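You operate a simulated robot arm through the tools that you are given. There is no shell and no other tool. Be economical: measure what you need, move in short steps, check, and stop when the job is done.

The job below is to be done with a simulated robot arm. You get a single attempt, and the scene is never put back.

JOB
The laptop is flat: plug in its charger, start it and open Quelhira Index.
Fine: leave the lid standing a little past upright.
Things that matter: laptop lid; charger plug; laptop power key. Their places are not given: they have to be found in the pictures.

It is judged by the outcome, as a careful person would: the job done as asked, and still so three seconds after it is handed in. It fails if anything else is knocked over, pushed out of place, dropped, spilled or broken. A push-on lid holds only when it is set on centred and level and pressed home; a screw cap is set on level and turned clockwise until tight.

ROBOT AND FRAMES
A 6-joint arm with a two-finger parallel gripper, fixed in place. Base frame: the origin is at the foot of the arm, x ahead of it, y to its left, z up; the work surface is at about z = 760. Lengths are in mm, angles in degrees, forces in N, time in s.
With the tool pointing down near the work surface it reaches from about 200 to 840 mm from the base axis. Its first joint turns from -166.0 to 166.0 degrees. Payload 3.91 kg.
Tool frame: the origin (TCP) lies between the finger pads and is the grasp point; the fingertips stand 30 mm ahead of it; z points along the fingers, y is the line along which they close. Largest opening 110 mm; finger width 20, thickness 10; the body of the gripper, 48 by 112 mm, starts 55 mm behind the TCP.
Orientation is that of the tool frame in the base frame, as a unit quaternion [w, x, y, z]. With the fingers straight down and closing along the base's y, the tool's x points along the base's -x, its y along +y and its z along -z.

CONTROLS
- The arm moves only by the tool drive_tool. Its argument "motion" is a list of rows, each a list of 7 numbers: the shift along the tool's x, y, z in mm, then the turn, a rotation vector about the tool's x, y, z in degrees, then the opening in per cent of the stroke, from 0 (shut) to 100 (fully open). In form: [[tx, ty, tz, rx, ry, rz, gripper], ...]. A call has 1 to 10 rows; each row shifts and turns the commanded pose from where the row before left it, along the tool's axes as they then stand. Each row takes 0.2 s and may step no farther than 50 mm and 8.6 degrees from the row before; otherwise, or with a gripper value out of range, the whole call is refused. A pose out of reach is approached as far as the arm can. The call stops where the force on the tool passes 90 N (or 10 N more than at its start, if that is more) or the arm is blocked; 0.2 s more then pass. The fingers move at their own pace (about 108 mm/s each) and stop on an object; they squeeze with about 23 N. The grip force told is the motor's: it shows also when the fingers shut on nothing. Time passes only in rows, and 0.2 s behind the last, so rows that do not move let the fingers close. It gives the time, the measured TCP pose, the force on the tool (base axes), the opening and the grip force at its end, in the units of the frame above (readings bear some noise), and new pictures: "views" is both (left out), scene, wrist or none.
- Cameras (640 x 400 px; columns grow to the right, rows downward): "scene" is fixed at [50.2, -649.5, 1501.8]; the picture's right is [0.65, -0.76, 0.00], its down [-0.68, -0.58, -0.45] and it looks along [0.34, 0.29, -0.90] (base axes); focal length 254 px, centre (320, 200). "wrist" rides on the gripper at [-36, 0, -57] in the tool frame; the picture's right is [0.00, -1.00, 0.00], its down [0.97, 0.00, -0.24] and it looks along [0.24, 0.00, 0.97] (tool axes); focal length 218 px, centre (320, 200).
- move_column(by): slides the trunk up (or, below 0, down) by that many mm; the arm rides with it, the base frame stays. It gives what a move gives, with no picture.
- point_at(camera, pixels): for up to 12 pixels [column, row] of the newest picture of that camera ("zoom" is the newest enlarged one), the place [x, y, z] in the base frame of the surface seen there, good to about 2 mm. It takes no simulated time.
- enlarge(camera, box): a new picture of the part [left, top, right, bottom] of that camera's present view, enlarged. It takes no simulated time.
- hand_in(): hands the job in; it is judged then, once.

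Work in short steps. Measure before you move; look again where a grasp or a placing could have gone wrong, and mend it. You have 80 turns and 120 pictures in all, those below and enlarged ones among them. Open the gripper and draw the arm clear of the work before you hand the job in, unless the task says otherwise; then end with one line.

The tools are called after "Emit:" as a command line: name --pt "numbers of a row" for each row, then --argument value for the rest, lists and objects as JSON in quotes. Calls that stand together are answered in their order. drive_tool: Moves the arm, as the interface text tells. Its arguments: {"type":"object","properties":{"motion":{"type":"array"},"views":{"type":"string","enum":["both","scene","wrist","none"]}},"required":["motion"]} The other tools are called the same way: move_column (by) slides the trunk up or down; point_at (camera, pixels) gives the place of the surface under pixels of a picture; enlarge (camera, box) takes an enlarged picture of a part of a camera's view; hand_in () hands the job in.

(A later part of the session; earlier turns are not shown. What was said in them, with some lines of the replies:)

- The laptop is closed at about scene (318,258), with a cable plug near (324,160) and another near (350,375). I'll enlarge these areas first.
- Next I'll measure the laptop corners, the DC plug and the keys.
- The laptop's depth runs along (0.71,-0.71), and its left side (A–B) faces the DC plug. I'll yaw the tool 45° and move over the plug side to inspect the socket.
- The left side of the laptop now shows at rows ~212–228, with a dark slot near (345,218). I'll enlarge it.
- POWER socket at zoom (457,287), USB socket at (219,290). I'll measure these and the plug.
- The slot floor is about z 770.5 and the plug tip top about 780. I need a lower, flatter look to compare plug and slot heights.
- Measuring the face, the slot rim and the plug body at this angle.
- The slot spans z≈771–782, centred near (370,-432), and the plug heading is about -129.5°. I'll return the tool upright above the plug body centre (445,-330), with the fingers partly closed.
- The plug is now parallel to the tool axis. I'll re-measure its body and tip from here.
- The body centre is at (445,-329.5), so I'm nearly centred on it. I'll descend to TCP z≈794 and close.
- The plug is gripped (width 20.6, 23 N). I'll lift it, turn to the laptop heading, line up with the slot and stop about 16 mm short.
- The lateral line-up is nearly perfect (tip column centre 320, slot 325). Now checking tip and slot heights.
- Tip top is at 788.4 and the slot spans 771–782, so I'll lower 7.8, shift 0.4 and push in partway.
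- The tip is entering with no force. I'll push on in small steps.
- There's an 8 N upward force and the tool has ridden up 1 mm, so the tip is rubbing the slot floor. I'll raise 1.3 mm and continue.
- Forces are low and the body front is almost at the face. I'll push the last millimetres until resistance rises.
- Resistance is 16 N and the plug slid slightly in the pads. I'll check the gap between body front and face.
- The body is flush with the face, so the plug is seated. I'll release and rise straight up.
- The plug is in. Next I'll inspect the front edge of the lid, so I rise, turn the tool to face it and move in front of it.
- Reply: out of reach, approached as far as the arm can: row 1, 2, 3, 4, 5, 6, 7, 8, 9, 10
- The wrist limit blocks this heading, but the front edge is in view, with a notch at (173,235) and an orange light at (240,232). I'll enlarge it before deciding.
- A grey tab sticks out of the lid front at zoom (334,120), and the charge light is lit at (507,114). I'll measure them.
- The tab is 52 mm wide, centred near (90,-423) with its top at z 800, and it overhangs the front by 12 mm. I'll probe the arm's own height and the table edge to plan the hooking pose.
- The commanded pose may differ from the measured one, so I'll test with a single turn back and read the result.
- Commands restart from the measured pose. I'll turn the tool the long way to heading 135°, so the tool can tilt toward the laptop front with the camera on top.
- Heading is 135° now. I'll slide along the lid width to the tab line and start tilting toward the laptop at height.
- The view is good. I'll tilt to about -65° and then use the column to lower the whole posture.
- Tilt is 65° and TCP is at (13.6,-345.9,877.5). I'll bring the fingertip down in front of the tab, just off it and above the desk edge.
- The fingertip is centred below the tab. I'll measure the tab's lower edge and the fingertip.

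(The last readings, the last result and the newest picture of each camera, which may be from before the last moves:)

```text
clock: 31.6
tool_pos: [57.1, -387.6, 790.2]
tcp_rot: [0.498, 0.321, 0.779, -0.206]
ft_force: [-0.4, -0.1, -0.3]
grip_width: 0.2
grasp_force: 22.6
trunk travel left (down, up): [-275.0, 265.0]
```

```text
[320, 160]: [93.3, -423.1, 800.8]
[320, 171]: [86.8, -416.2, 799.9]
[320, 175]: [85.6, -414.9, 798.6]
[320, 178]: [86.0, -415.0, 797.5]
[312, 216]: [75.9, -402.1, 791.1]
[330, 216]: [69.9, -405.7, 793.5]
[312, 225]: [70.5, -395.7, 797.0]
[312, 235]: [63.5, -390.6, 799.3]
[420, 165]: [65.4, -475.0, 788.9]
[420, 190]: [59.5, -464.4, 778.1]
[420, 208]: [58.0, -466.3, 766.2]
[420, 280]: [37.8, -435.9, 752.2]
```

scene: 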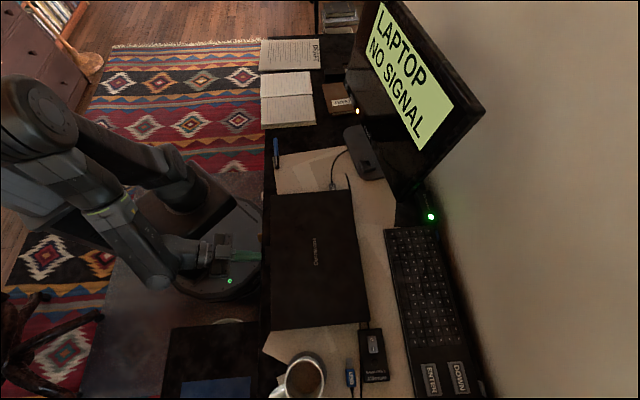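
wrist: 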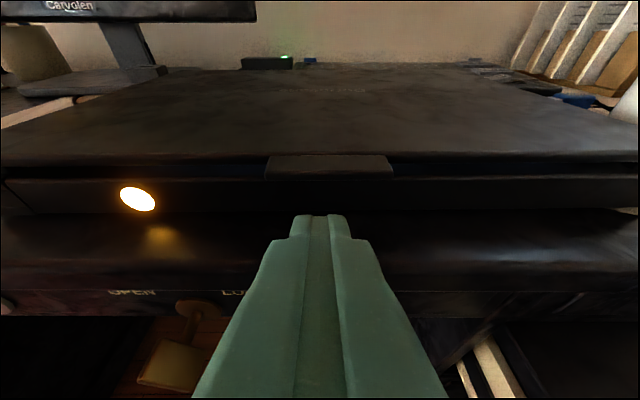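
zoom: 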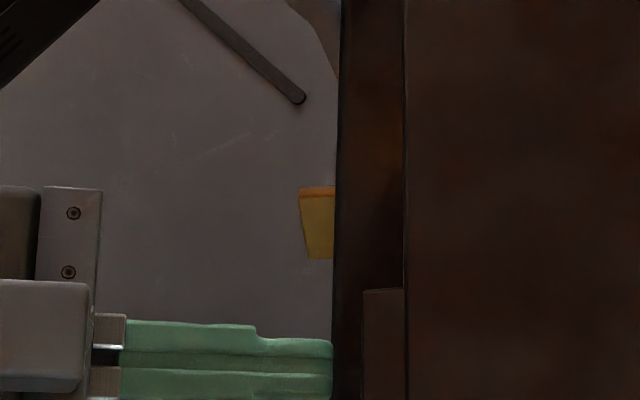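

The tab underside is about z 796 and the finger's top tip edge is at z≈791, f≈-338. I'll drop 4 mm, then slide 24 mm forward under the tab.

Emit:
drive_tool --pt "3.6 0 1.7 0 0 0 0" --pt "-5.1 0 10.8 0 0 0 0" --pt "-5.1 0 10.8 0 0 0 0" --pt "0 0 0 0 0 0 0" --views "wrist"

Emit:
enlarge --camera "wrist" --box '[240, 150, 400, 250]'

```text
clock: 32.6
tool_pos: [74.6, -404.0, 788.0]
tcp_rot: [0.498, 0.321, 0.779, -0.206]
ft_force: [-0.3, 0.6, -0.3]
grip_width: 0.0
grasp_force: 22.9
trunk travel left (down, up): [-275.0, 265.0]
```

wrist: 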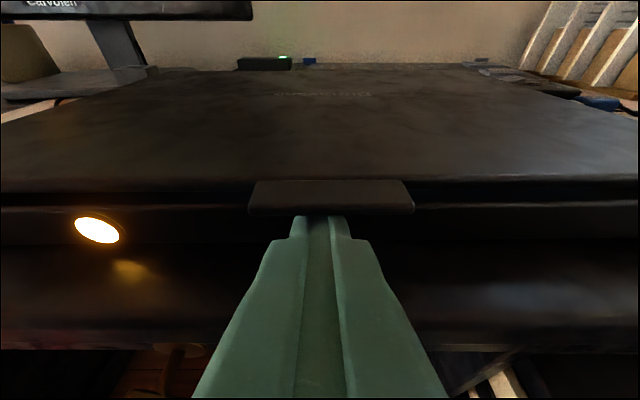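

```text
4.00 times, centred on (320, 200) of wrist
```

zoom: 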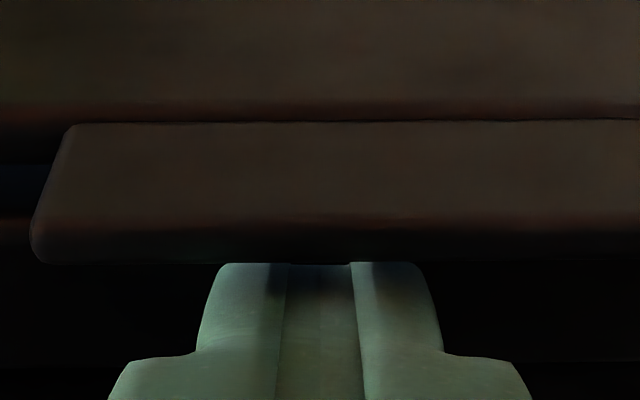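

The tip is just under the tab. I'll lift gently and watch the forces.

Emit:
drive_tool --pt "-3.6 0 -1.7 0 0 0 0" --pt "-3.6 0 -1.7 0 0 0 0" --pt "-3.6 0 -1.7 0 0 0 0" --pt "-3.6 0 -1.7 0 0 0 0" --pt "-3.6 0 -1.7 0 0 0 0" --pt "-3.6 0 -1.7 0 0 0 0" --views "wrist"

```text
clock: 34.0
tool_pos: [73.3, -403.9, 810.3]
tcp_rot: [0.498, 0.321, 0.779, -0.205]
ft_force: [0.0, 0.2, -1.7]
grip_width: 0.0
grasp_force: 22.6
trunk travel left (down, up): [-275.0, 265.0]
```

wrist: 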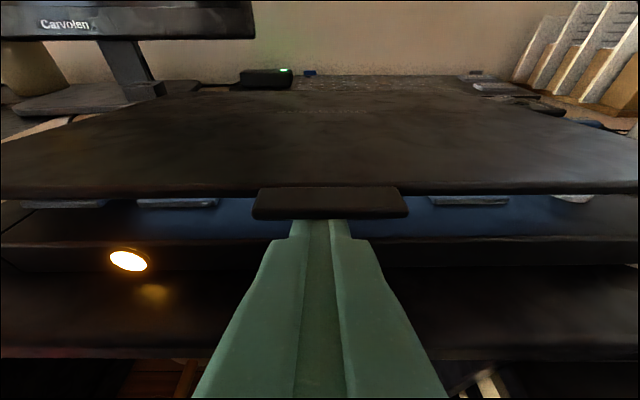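

The lid is rising with almost no force. I'll follow an arc about the hinge in half steps to about 30°.

Emit:
drive_tool --pt "-10.5 0 -1.2 0 0 0 0" --pt "-10.5 0 -1.2 0 0 0 0" --pt "-10.4 0 -0.3 0 0 0 0" --pt "-10.4 0 -0.3 0 0 0 0" --pt "-10.2 0 0.6 0 0 0 0" --pt "-10.2 0 0.6 0 0 0 0" --pt "-10 0 1.1 0 0 0 0" --pt "-10 0 1.1 0 0 0 0" --pt "-9.8 0 0.4 0 0 0 0" --pt "-9.8 0 0.4 0 0 0 0" --views "wrist"

```text
clock: 36.2
tool_pos: [105.4, -435.5, 904.2]
tcp_rot: [0.498, 0.321, 0.779, -0.205]
ft_force: [0.2, 0.6, -3.1]
grip_width: 0.3
grasp_force: 23.1
trunk travel left (down, up): [-275.0, 265.0]
```

wrist: 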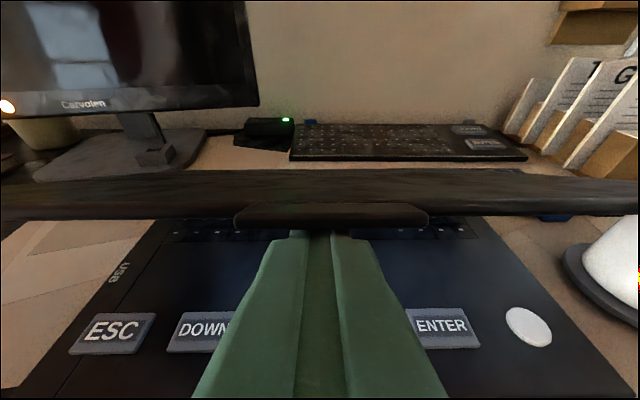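

At about 30° the laptop deck shows ESC, DOWN, ENTER and a round white button. I'll check the monitor's position for lid clearance and carry on along the arc to about 60°.

Emit:
point_at --camera "wrist" --pixels '[[255, 100], [245, 20], [100, 105], [10, 190], [630, 200], [320, 175], [530, 325], [105, 333], [190, 330], [442, 327], [20, 110]]'

Emit:
drive_tool --pt "-12.9 0 2.3 0 0 0 0" --pt "-12.9 0 2.3 0 0 0 0" --pt "-12.9 0 2.3 0 0 0 0" --pt "-12.3 0 4.5 0 0 0 0" --pt "-12.3 0 4.5 0 0 0 0" --pt "-12.3 0 4.5 0 0 0 0" --pt "-11.3 0 6.5 0 0 0 0" --pt "-11.3 0 6.5 0 0 0 0" --pt "-11.3 0 6.5 0 0 0 0"

```text
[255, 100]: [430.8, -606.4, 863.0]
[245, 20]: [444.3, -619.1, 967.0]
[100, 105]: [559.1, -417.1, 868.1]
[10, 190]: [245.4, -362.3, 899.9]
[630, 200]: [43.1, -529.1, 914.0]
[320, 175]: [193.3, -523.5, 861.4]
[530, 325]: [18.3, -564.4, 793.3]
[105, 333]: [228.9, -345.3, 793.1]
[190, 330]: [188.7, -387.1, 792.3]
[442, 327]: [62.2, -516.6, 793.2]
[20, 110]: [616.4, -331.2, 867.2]
```

```text
clock: 38.2
tool_pos: [162.7, -491.8, 987.0]
tcp_rot: [0.498, 0.321, 0.78, -0.204]
ft_force: [-1.2, 0.5, -0.9]
grip_width: 0.0
grasp_force: 23.0
trunk travel left (down, up): [-275.0, 265.0]
```

scene: 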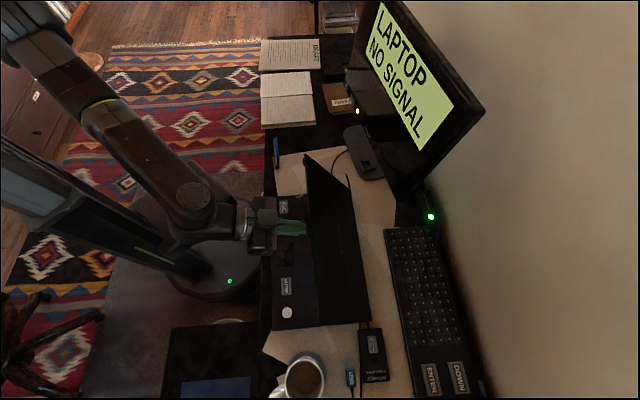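
wrist: 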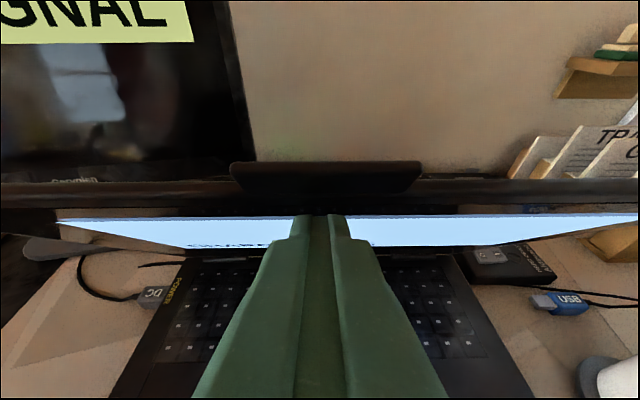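

About 60° now and the screen inside is lit pale blue. The monitor clears a lid at about 105°, so I'll continue to roughly 90° and measure.

Emit:
drive_tool --pt "-10 0 8.4 0 0 0 0" --pt "-10 0 8.4 0 0 0 0" --pt "-10 0 8.4 0 0 0 0" --pt "-8.5 0 10.1 0 0 0 0" --pt "-8.5 0 10.1 0 0 0 0" --pt "-8.5 0 10.1 0 0 0 0" --pt "-6.5 0 11.3 0 0 0 0" --pt "-6.5 0 11.3 0 0 0 0" --pt "-6.5 0 11.3 0 0 0 0"

Emit:
enlarge --camera "scene" --box '[250, 130, 410, 230]'

```text
clock: 40.2
tool_pos: [241.9, -572.5, 1017.2]
tcp_rot: [0.498, 0.32, 0.779, -0.205]
ft_force: [-0.3, -0.3, 0.8]
grip_width: 0.3
grasp_force: 23.2
trunk travel left (down, up): [-275.0, 265.0]
```

scene: 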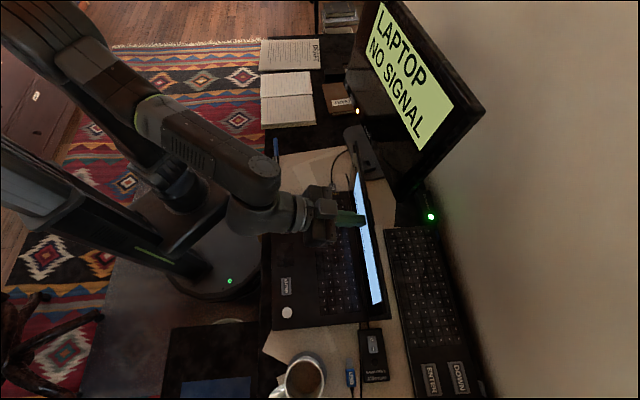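
wrist: 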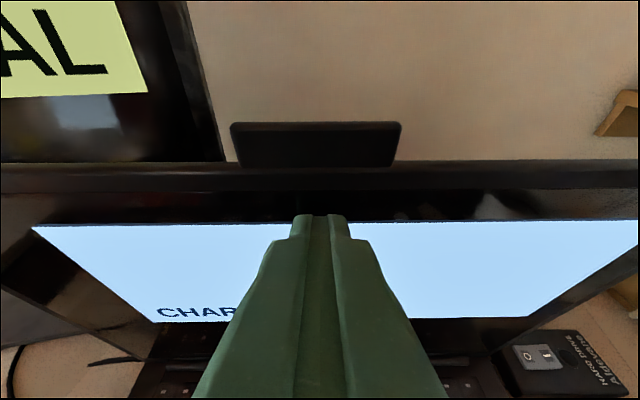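

```text
4.00 times, centred on (330, 180) of scene
```

zoom: 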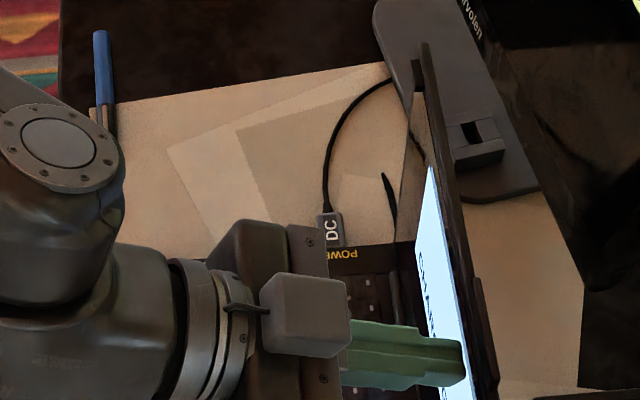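

Measuring the lid's lower and upper screen points to get its angle.

Emit:
point_at --camera "wrist" --pixels '[[160, 312], [100, 250], [60, 220], [100, 185], [500, 225], [500, 300], [500, 180], [440, 320], [320, 163], [500, 260]]'

```text
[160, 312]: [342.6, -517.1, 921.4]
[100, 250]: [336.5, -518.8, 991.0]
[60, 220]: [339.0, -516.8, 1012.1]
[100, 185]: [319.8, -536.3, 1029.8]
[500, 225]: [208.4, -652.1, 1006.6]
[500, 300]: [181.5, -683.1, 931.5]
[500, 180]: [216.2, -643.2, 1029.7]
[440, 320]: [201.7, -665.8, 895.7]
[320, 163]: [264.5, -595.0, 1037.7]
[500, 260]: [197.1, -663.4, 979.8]
```

The lid is at about 87–88°. I'll push about 60 mm further forward, for roughly 103°.

Emit:
drive_tool --pt "-4.4 0 9.3 0 0 0 0" --pt "-4.4 0 9.3 0 0 0 0" --pt "-4.4 0 9.3 0 0 0 0" --pt "-3.0 0 10 0 0 0 0" --pt "-2.8 0 10.1 0 0 0 0" --pt "-2.8 0 10.1 0 0 0 0"

Emit:
point_at --camera "wrist" --pixels '[[500, 180], [500, 225], [500, 250], [500, 280], [450, 310], [100, 200], [100, 230], [150, 280]]'

```text
clock: 41.6
tool_pos: [286.3, -614.8, 1013.4]
tcp_rot: [0.498, 0.321, 0.779, -0.206]
ft_force: [0.3, 0.7, 0.3]
grip_width: 0.1
grasp_force: 23.1
trunk travel left (down, up): [-275.0, 265.0]
```

scene: 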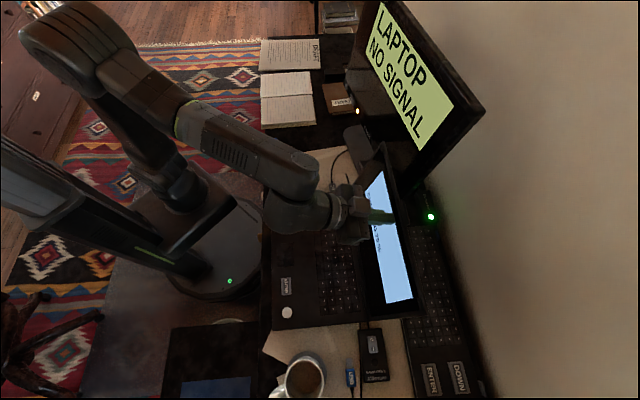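
wrist: 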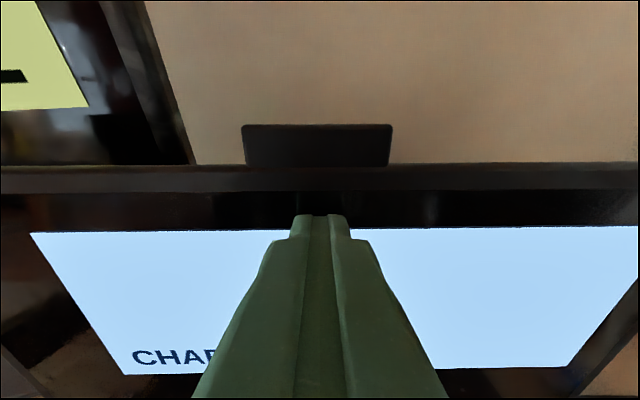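

```text
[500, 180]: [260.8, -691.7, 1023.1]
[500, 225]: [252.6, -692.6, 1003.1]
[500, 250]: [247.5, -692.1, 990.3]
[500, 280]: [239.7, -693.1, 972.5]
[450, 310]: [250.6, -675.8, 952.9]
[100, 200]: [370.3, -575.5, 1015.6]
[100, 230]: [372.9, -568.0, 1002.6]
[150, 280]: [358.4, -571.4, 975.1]
```

The lid is at about 105°. I'll back the finger off and look at the screen and deck.

Emit:
drive_tool --pt "0 0 -20 0 0 0 0" --pt "0 0 -40 0 0 0 0" --pt "0 0 -45 0 0 0 0" --pt "0 0 -45 0 0 0 0" --pt "0 0 -45 0 0 0 0" --pt "0 0 -30 0 0 0 0"

Emit:
enlarge --camera "wrist" --box '[80, 100, 560, 400]'

```text
clock: 43.0
tool_pos: [142.4, -471.8, 1106.9]
tcp_rot: [0.498, 0.321, 0.779, -0.205]
ft_force: [0.3, 0.6, 0.3]
grip_width: 0.0
grasp_force: 23.6
trunk travel left (down, up): [-275.0, 265.0]
```

scene: 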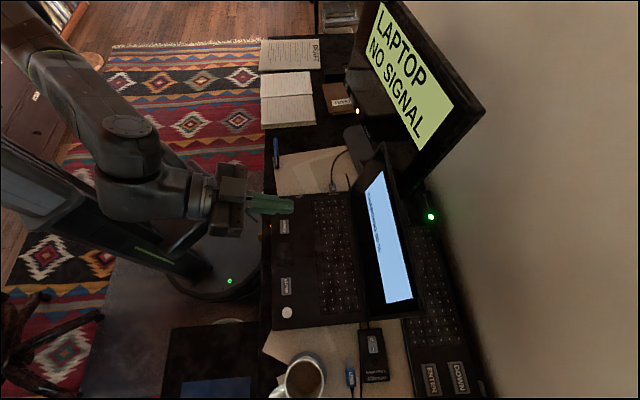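
wrist: 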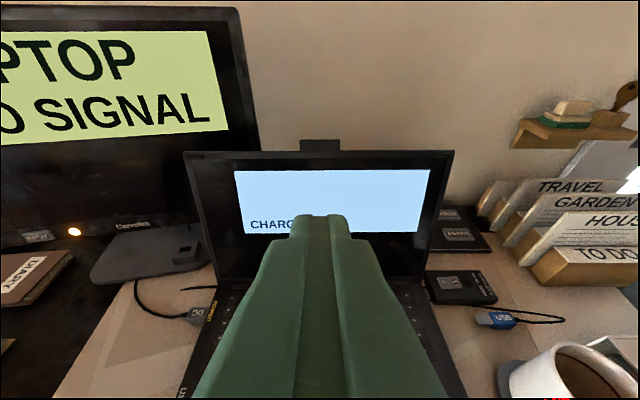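

```text
1.33 times, centred on (320, 250) of wrist
```

zoom: 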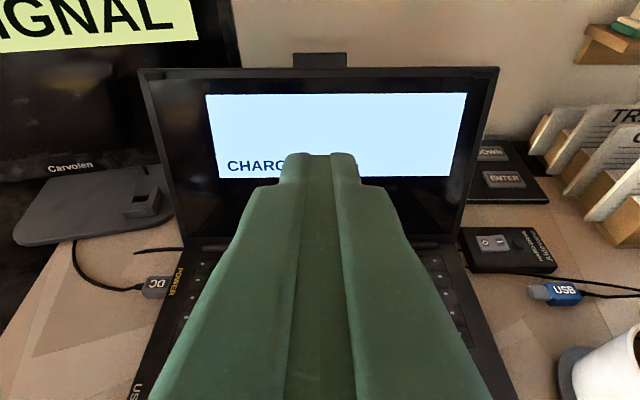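

The lid stays put and the screen says "CHARG…". I'll read the screen and deck from the scene camera.

Emit:
enlarge --camera "scene" --box '[260, 170, 436, 335]'

Emit:
enlarge --camera "scene" --box '[255, 200, 415, 300]'

```text
2.42 times, centred on (348, 252) of scene
```

zoom: 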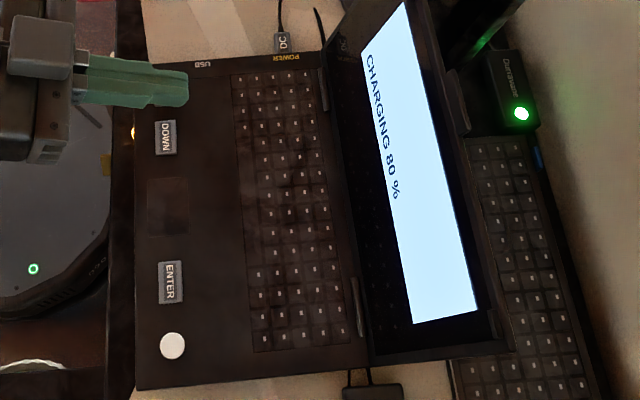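

```text
4.00 times, centred on (335, 250) of scene
```

zoom: 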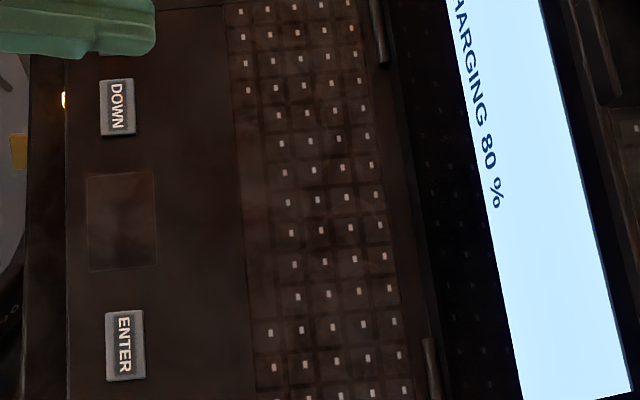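

"CHARGING 80 %". The round white button at about (18,-564) looks like the power key. I'll straighten the tool and measure the cup and keys for clearance.

Emit:
drive_tool --pt "0 0 0 0 8.15 0 0" --pt "0 0 0 0 8.15 0 0" --pt "0 0 0 0 8.15 0 0" --pt "0 0 0 0 8.15 0 0" --pt "0 0 0 0 8.15 0 0" --pt "0 0 0 0 8.15 0 0" --pt "0 0 0 0 8.15 0 0" --pt "0 0 0 0 8.15 0 0" --pt "23 -45 30 0 0 0 0" --pt "0 -45 40 0 0 0 0"

Emit:
enlarge --camera "wrist" --box '[160, 150, 560, 400]'

Emit:
point_at --camera "scene" --pixels '[[287, 312], [284, 227], [285, 286], [284, 378], [303, 355], [325, 375], [284, 204], [283, 281], [286, 291]]'

```text
refused: row 9 steps farther than a row can; nothing moved
```

```text
1.60 times, centred on (360, 275) of wrist
```

zoom: 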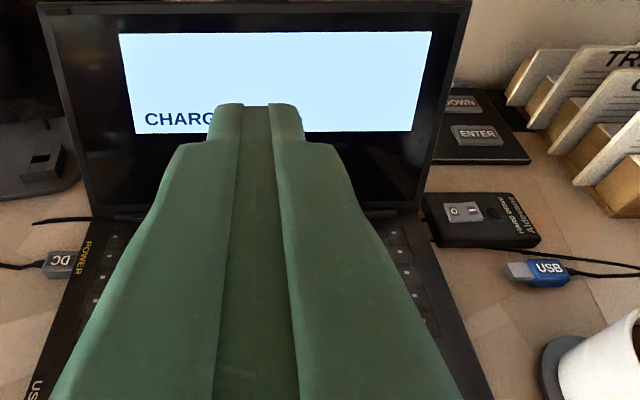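

```text
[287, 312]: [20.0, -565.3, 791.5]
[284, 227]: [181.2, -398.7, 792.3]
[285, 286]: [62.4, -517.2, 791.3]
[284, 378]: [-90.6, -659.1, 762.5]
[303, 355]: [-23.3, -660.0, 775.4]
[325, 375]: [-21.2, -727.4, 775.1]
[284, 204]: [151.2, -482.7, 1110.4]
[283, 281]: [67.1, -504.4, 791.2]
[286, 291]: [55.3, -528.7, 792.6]
```

The step was too large, so I'll repeat it with smaller translations.

Emit:
drive_tool --pt "0 0 0 0 8.15 0 0" --pt "0 0 0 0 8.15 0 0" --pt "0 0 0 0 8.15 0 0" --pt "0 0 0 0 8.15 0 0" --pt "0 0 0 0 8.15 0 0" --pt "0 0 0 0 8.15 0 0" --pt "0 0 0 0 8.15 0 0" --pt "0 0 0 0 8.15 0 0" --pt "22 -40 10 0 0 0 0" --pt "0 -40 25 0 0 0 0" --views "none"

Emit:
drive_tool --pt "0 -35 35 0 0 0 0" --pt "0 -35 35 0 0 0 0" --pt "0 0 45 0 0 0 0"

Emit:
enlarge --camera "wrist" --box '[200, 150, 440, 300]'

```text
clock: 45.2
tool_pos: [69.4, -512.1, 1071.9]
tcp_rot: [0.0, 0.381, 0.925, 0.001]
ft_force: [0.4, 0.6, -0.4]
grip_width: 0.0
grasp_force: 22.9
trunk travel left (down, up): [-275.0, 265.0]
```

```text
clock: 46.0
tool_pos: [17.4, -560.7, 956.8]
tcp_rot: [0.0, 0.381, 0.925, 0.0]
ft_force: [-0.2, 1.3, 0.3]
grip_width: 0.0
grasp_force: 23.6
trunk travel left (down, up): [-275.0, 265.0]
```

scene: 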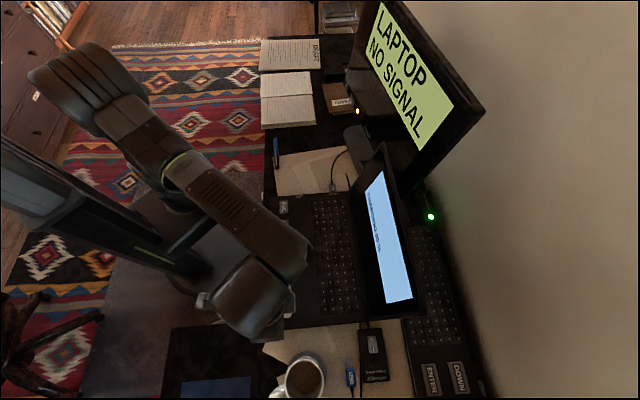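
wrist: 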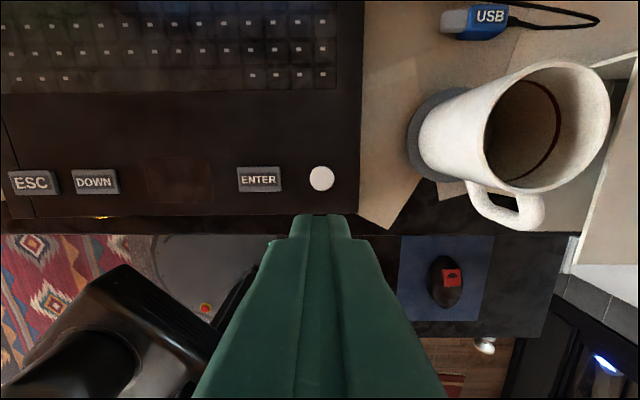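

```text
2.67 times, centred on (320, 225) of wrist
```

zoom: 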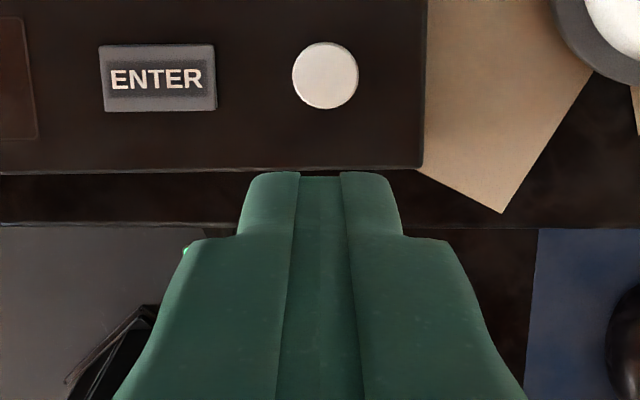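

Measuring the button, the keys and the cup rim from this view.

Emit:
point_at --camera "wrist" --pixels '[[321, 178], [314, 178], [329, 178], [259, 179], [96, 182], [31, 182], [488, 130], [470, 190], [545, 225], [530, 70], [318, 218]]'

```text
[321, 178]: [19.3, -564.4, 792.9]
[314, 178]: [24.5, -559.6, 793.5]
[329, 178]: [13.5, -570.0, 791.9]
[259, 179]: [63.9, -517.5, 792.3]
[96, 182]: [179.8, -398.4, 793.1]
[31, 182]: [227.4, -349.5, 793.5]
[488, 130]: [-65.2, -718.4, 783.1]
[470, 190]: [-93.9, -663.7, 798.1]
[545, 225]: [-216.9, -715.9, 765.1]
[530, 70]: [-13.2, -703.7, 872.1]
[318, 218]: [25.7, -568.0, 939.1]
```

Button centre is (19,-564.5,793). I'll align and descend to just above it.

Emit:
drive_tool --pt "-3.9 -1.5 40 0 0 0 0" --pt "0 0 45 0 0 0 0" --pt "0 0 38 0 0 0 0" --pt "0 0 3 0 0 0 0" --pt "0 0 3 0 0 0 0" --views "wrist"

```text
clock: 47.2
tool_pos: [20.5, -566.0, 828.4]
tcp_rot: [0.0, 0.381, 0.925, -0.001]
ft_force: [0.5, 0.1, -0.6]
grip_width: 0.0
grasp_force: 23.0
trunk travel left (down, up): [-275.0, 265.0]
```

wrist: 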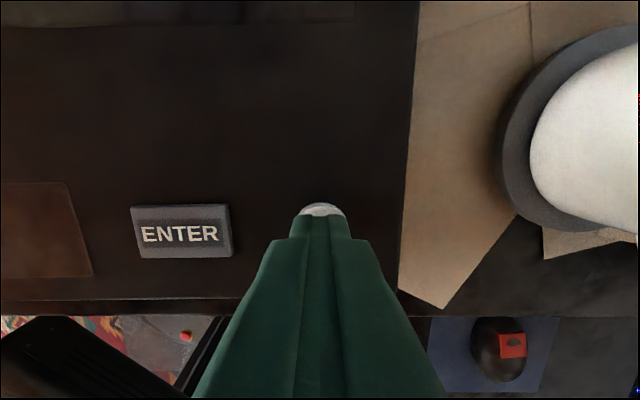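

I'm directly above the button. Pressing gently in 1.5 mm steps.

Emit:
drive_tool --pt "0 0 2 0 0 0 0" --pt "0 0 2 0 0 0 0" --pt "0 0 1.5 0 0 0 0" --pt "0 0 1.5 0 0 0 0" --pt "0 0 1 0 0 0 0" --views "scene"

```text
clock: 48.4
tool_pos: [20.7, -566.8, 820.6]
tcp_rot: [0.0, 0.382, 0.924, -0.001]
ft_force: [-0.1, -0.5, 0.6]
grip_width: 0.0
grasp_force: 23.2
trunk travel left (down, up): [-275.0, 265.0]
```

scene: 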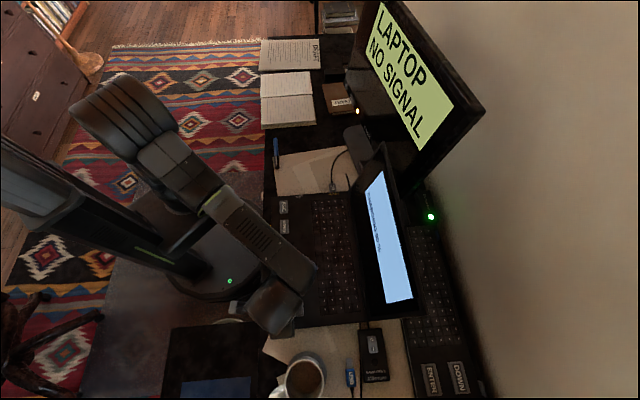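

Only about 0.6 N so far and the screen is unchanged, so I'll press a bit deeper.

Emit:
drive_tool --pt "0 0 1 0 0 0 0" --pt "0 0 1 0 0 0 0" --pt "0 0 1 0 0 0 0" --pt "0 0 0 0 0 0 0" --views "scene"

Emit:
enlarge --camera "scene" --box '[340, 140, 436, 320]'

```text
clock: 49.4
tool_pos: [20.6, -567.3, 817.1]
tcp_rot: [-0.001, 0.381, 0.925, 0.0]
ft_force: [-2.0, 1.2, 6.5]
grip_width: 0.0
grasp_force: 22.6
trunk travel left (down, up): [-275.0, 265.0]
```

scene: 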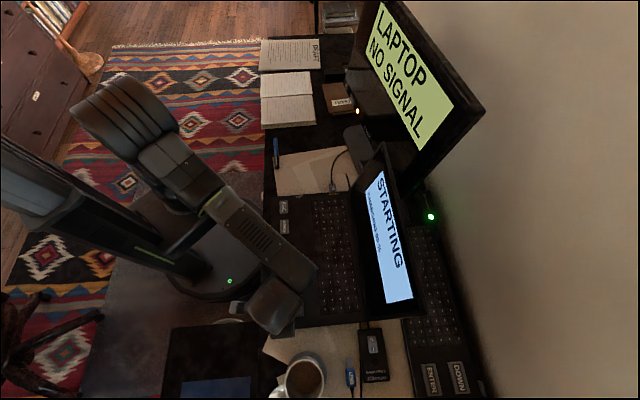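

```text
2.22 times, centred on (388, 230) of scene
```

zoom: 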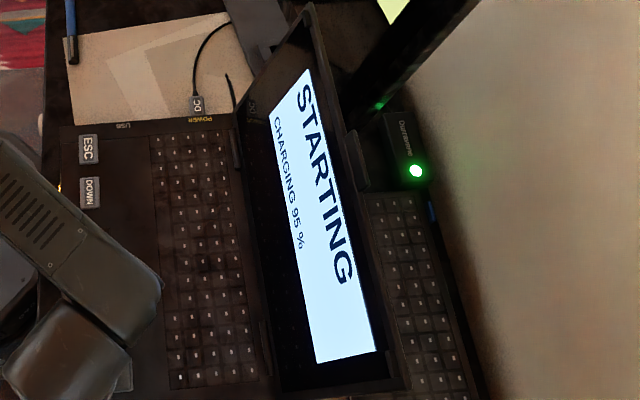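

"STARTING" is shown. I'll lift off the button and wait, clear of the keys.

Emit:
drive_tool --pt "0 0 -10 0 0 0 0" --pt "0 0 -40 0 0 0 0" --pt "0 0 -40 0 0 0 0" --pt "0 0 0 0 0 0 0" --pt "0 0 0 0 0 0 0" --pt "0 0 0 0 0 0 0" --pt "0 0 0 0 0 0 0" --pt "0 0 0 0 0 0 0" --pt "0 0 0 0 0 0 0" --pt "0 0 0 0 0 0 0" --views "scene"

Emit:
enlarge --camera "scene" --box '[340, 140, 436, 320]'

```text
clock: 51.6
tool_pos: [24.8, -565.6, 907.3]
tcp_rot: [0.0, 0.382, 0.924, -0.001]
ft_force: [-0.5, 0.1, 0.1]
grip_width: 0.0
grasp_force: 22.8
trunk travel left (down, up): [-275.0, 265.0]
```

scene: 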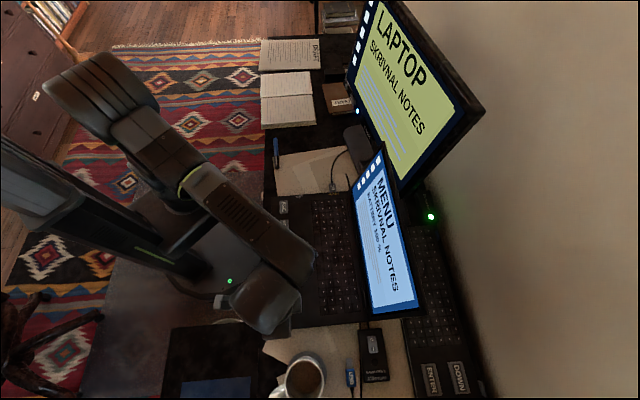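

```text
2.22 times, centred on (388, 230) of scene
```

zoom: 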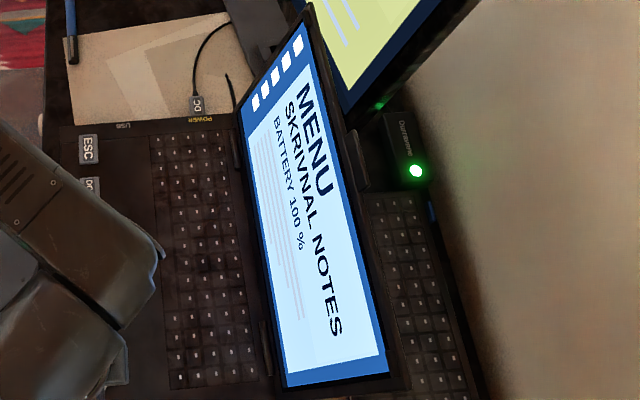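

The laptop booted to "MENU / SKRIVNAL NOTES", battery 100%. DOWN should step the entries, so I'll move over the laptop's DOWN key at (180.5,-398.5).

Emit:
drive_tool --pt "1.6 45.6 0 0 0 0 0" --pt "1.6 45.6 0 0 0 0 0" --pt "1.6 45.6 0 0 0 0 0" --pt "1.6 45.6 0 0 0 0 0" --pt "1.6 45.6 0 0 0 0 0" --pt "0 0 40 0 0 0 0" --pt "0 0 35 0 0 0 0" --pt "0 0 0 0 0 0 0"

Emit:
enlarge --camera "scene" --box '[255, 140, 436, 320]'

```text
clock: 53.4
tool_pos: [177.5, -398.5, 831.8]
tcp_rot: [0.0, 0.382, 0.924, -0.001]
ft_force: [-0.5, 0.5, 0.3]
grip_width: 0.0
grasp_force: 23.2
trunk travel left (down, up): [-275.0, 265.0]
```

scene: 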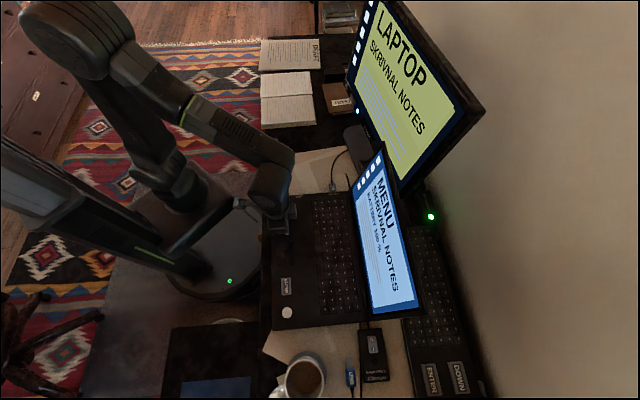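
wrist: 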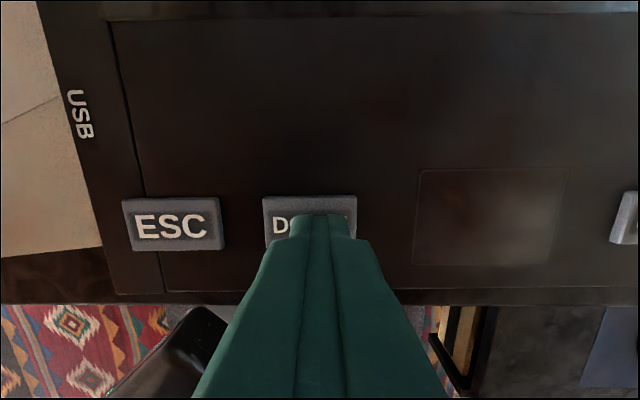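

```text
2.22 times, centred on (346, 230) of scene
```

zoom: 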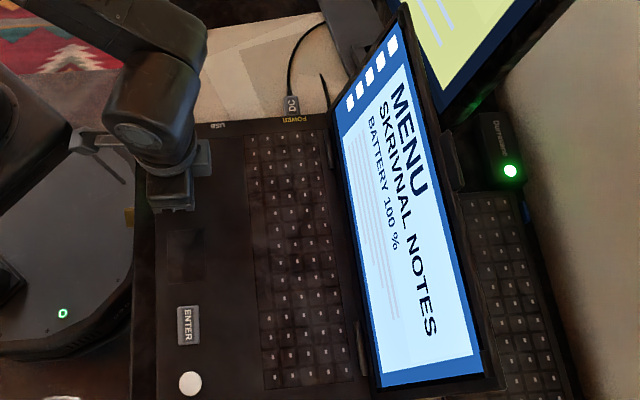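

I'm above DOWN. Pressing once, then releasing.

Emit:
drive_tool --pt "-2.1 2.1 7 0 0 0 0" --pt "0 0 3 0 0 0 0" --pt "0 0 2 0 0 0 0" --pt "0 0 1.5 0 0 0 0" --pt "0 0 1 0 0 0 0" --pt "0 0 0 0 0 0 0" --views "scene"

```text
clock: 54.8
tool_pos: [180.4, -398.5, 817.9]
tcp_rot: [0.0, 0.381, 0.925, -0.001]
ft_force: [2.4, -2.0, 7.4]
grip_width: 0.0
grasp_force: 22.5
trunk travel left (down, up): [-275.0, 265.0]
```

scene: 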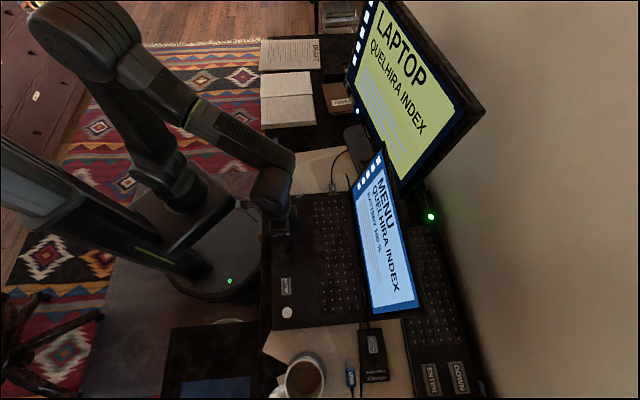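

It now reads "MENU / QUELHIRA INDEX". I'll lift off and move to ENTER at (63.3,-517.3).

Emit:
drive_tool --pt "0 0 -12 0 0 0 0" --pt "0 0 -20 0 0 0 0" --pt "0 -41.7 0 0 0 0 0" --pt "0 -41.7 0 0 0 0 0" --pt "-0.6 -41.7 0 0 0 0 0" --pt "-0.6 -41.7 0 0 0 0 0" --pt "0 0 18 0 0 0 0" --pt "0 0 0 0 0 0 0"

Emit:
enlarge --camera "scene" --box '[255, 140, 436, 320]'

```text
clock: 56.6
tool_pos: [62.9, -518.3, 832.9]
tcp_rot: [0.0, 0.381, 0.924, 0.0]
ft_force: [0.2, 0.1, 0.1]
grip_width: 0.1
grasp_force: 23.1
trunk travel left (down, up): [-275.0, 265.0]
```

scene: 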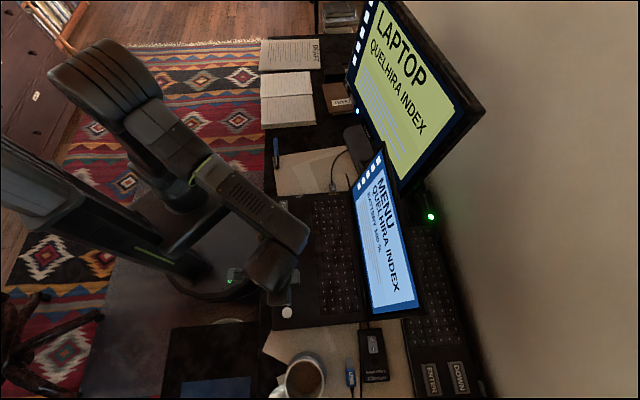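
wrist: 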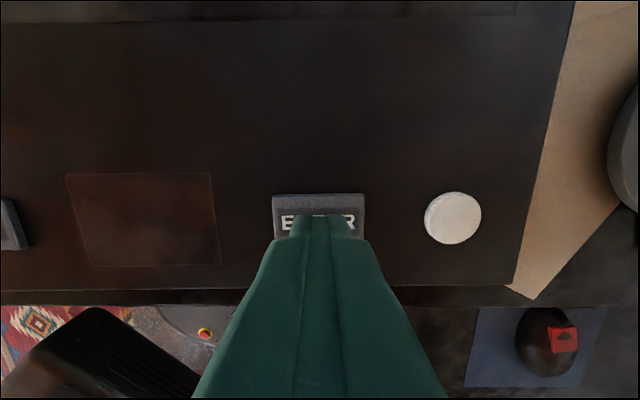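

```text
2.22 times, centred on (346, 230) of scene
```

zoom: 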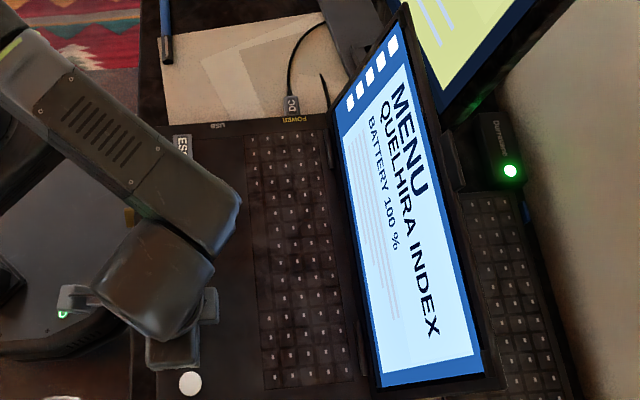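

The menu stays on QUELHIRA INDEX and I'm above ENTER. Pressing it.

Emit:
drive_tool --pt "0 0 8 0 0 0 0" --pt "0 0 3 0 0 0 0" --pt "0 0 2 0 0 0 0" --pt "0 0 1.5 0 0 0 0" --pt "0 0 1 0 0 0 0" --pt "0 0 0 0 0 0 0" --views "scene"

```text
clock: 58.0
tool_pos: [63.1, -518.7, 818.0]
tcp_rot: [0.002, 0.381, 0.925, -0.001]
ft_force: [-0.6, 1.6, 14.8]
grip_width: 0.0
grasp_force: 23.6
trunk travel left (down, up): [-275.0, 265.0]
```

scene: 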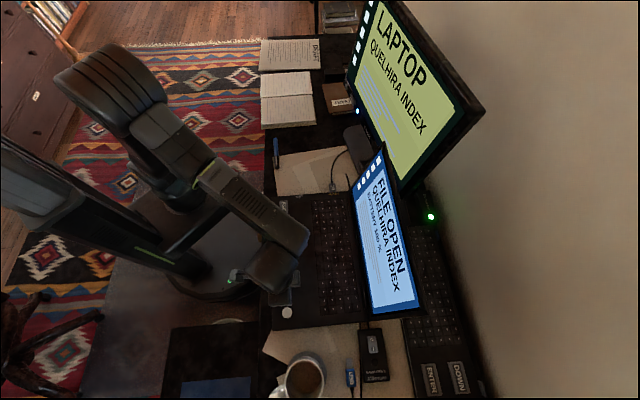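

"FILE OPEN / QUELHIRA INDEX". I'll lift clear, open the gripper and check everything.

Emit:
drive_tool --pt "0 0 -12 0 0 0 0" --pt "0 0 -40 0 0 0 0" --pt "0 0 -45 0 0 0 0" --pt "0 0 -45 0 0 0 0" --pt "30 0 -35 0 0 0 50" --pt "40 0 -20 0 0 0 50" --pt "40 0 0 0 0 0 50" --pt "0 0 0 0 0 0 50" --pt "0 0 0 0 0 0 50"

Emit:
enlarge --camera "scene" --box '[255, 130, 436, 330]'

Emit:
point_at --camera "scene" --pixels '[[350, 230], [362, 260], [380, 250], [395, 250], [385, 300], [405, 298], [360, 190], [375, 180]]'

```text
clock: 60.0
tool_pos: [-13.1, -439.1, 1012.6]
tcp_rot: [0.0, 0.381, 0.925, 0.0]
ft_force: [-0.1, -0.8, 0.6]
grip_width: 55.1
grasp_force: 0.0
trunk travel left (down, up): [-275.0, 265.0]
```

scene: 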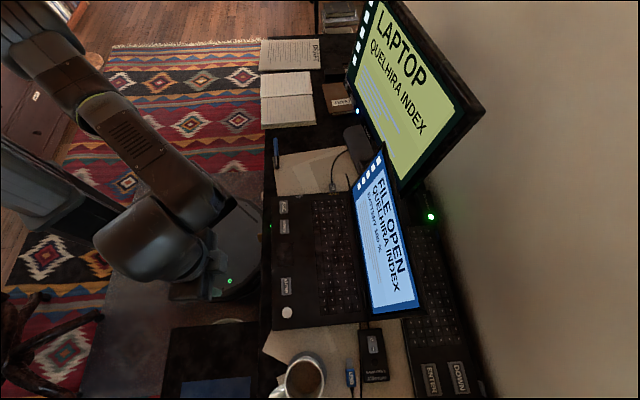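
wrist: 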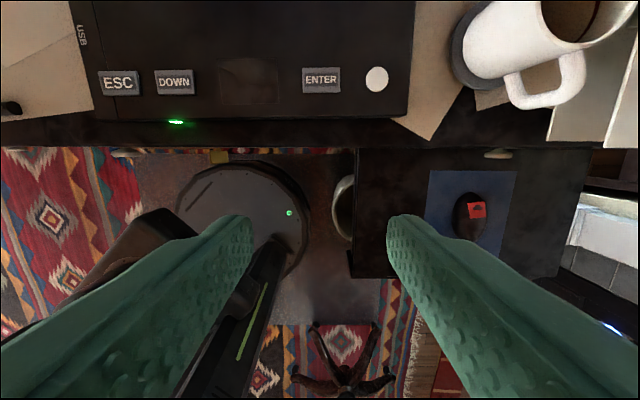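

```text
2.00 times, centred on (346, 230) of scene
```

zoom: 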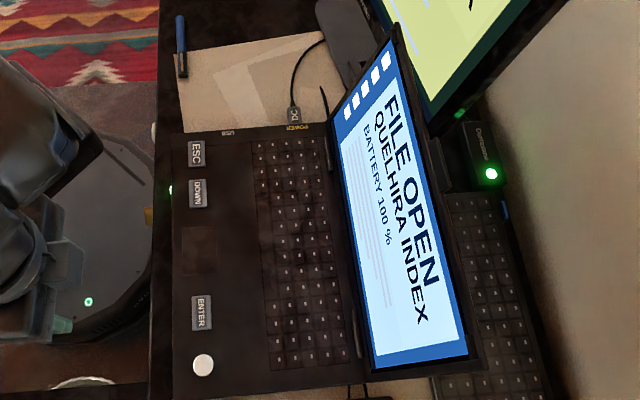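

```text
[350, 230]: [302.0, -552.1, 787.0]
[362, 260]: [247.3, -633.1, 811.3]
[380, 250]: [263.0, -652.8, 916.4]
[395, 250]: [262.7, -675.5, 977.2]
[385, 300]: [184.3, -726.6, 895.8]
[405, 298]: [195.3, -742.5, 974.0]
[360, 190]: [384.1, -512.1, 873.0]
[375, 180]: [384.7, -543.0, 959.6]
```

The file is open, the battery shows 100% with a green light, the plug is seated and the lid is steady at about 105°. The gripper is open and clear of the desk, so I'm handing in.

Emit:
hand_in

```text
The job is handed in.
```

The charger is plugged in, the laptop is started with Quelhira Index open, the lid stands at about 105° (a little past upright), and the job is handed in.
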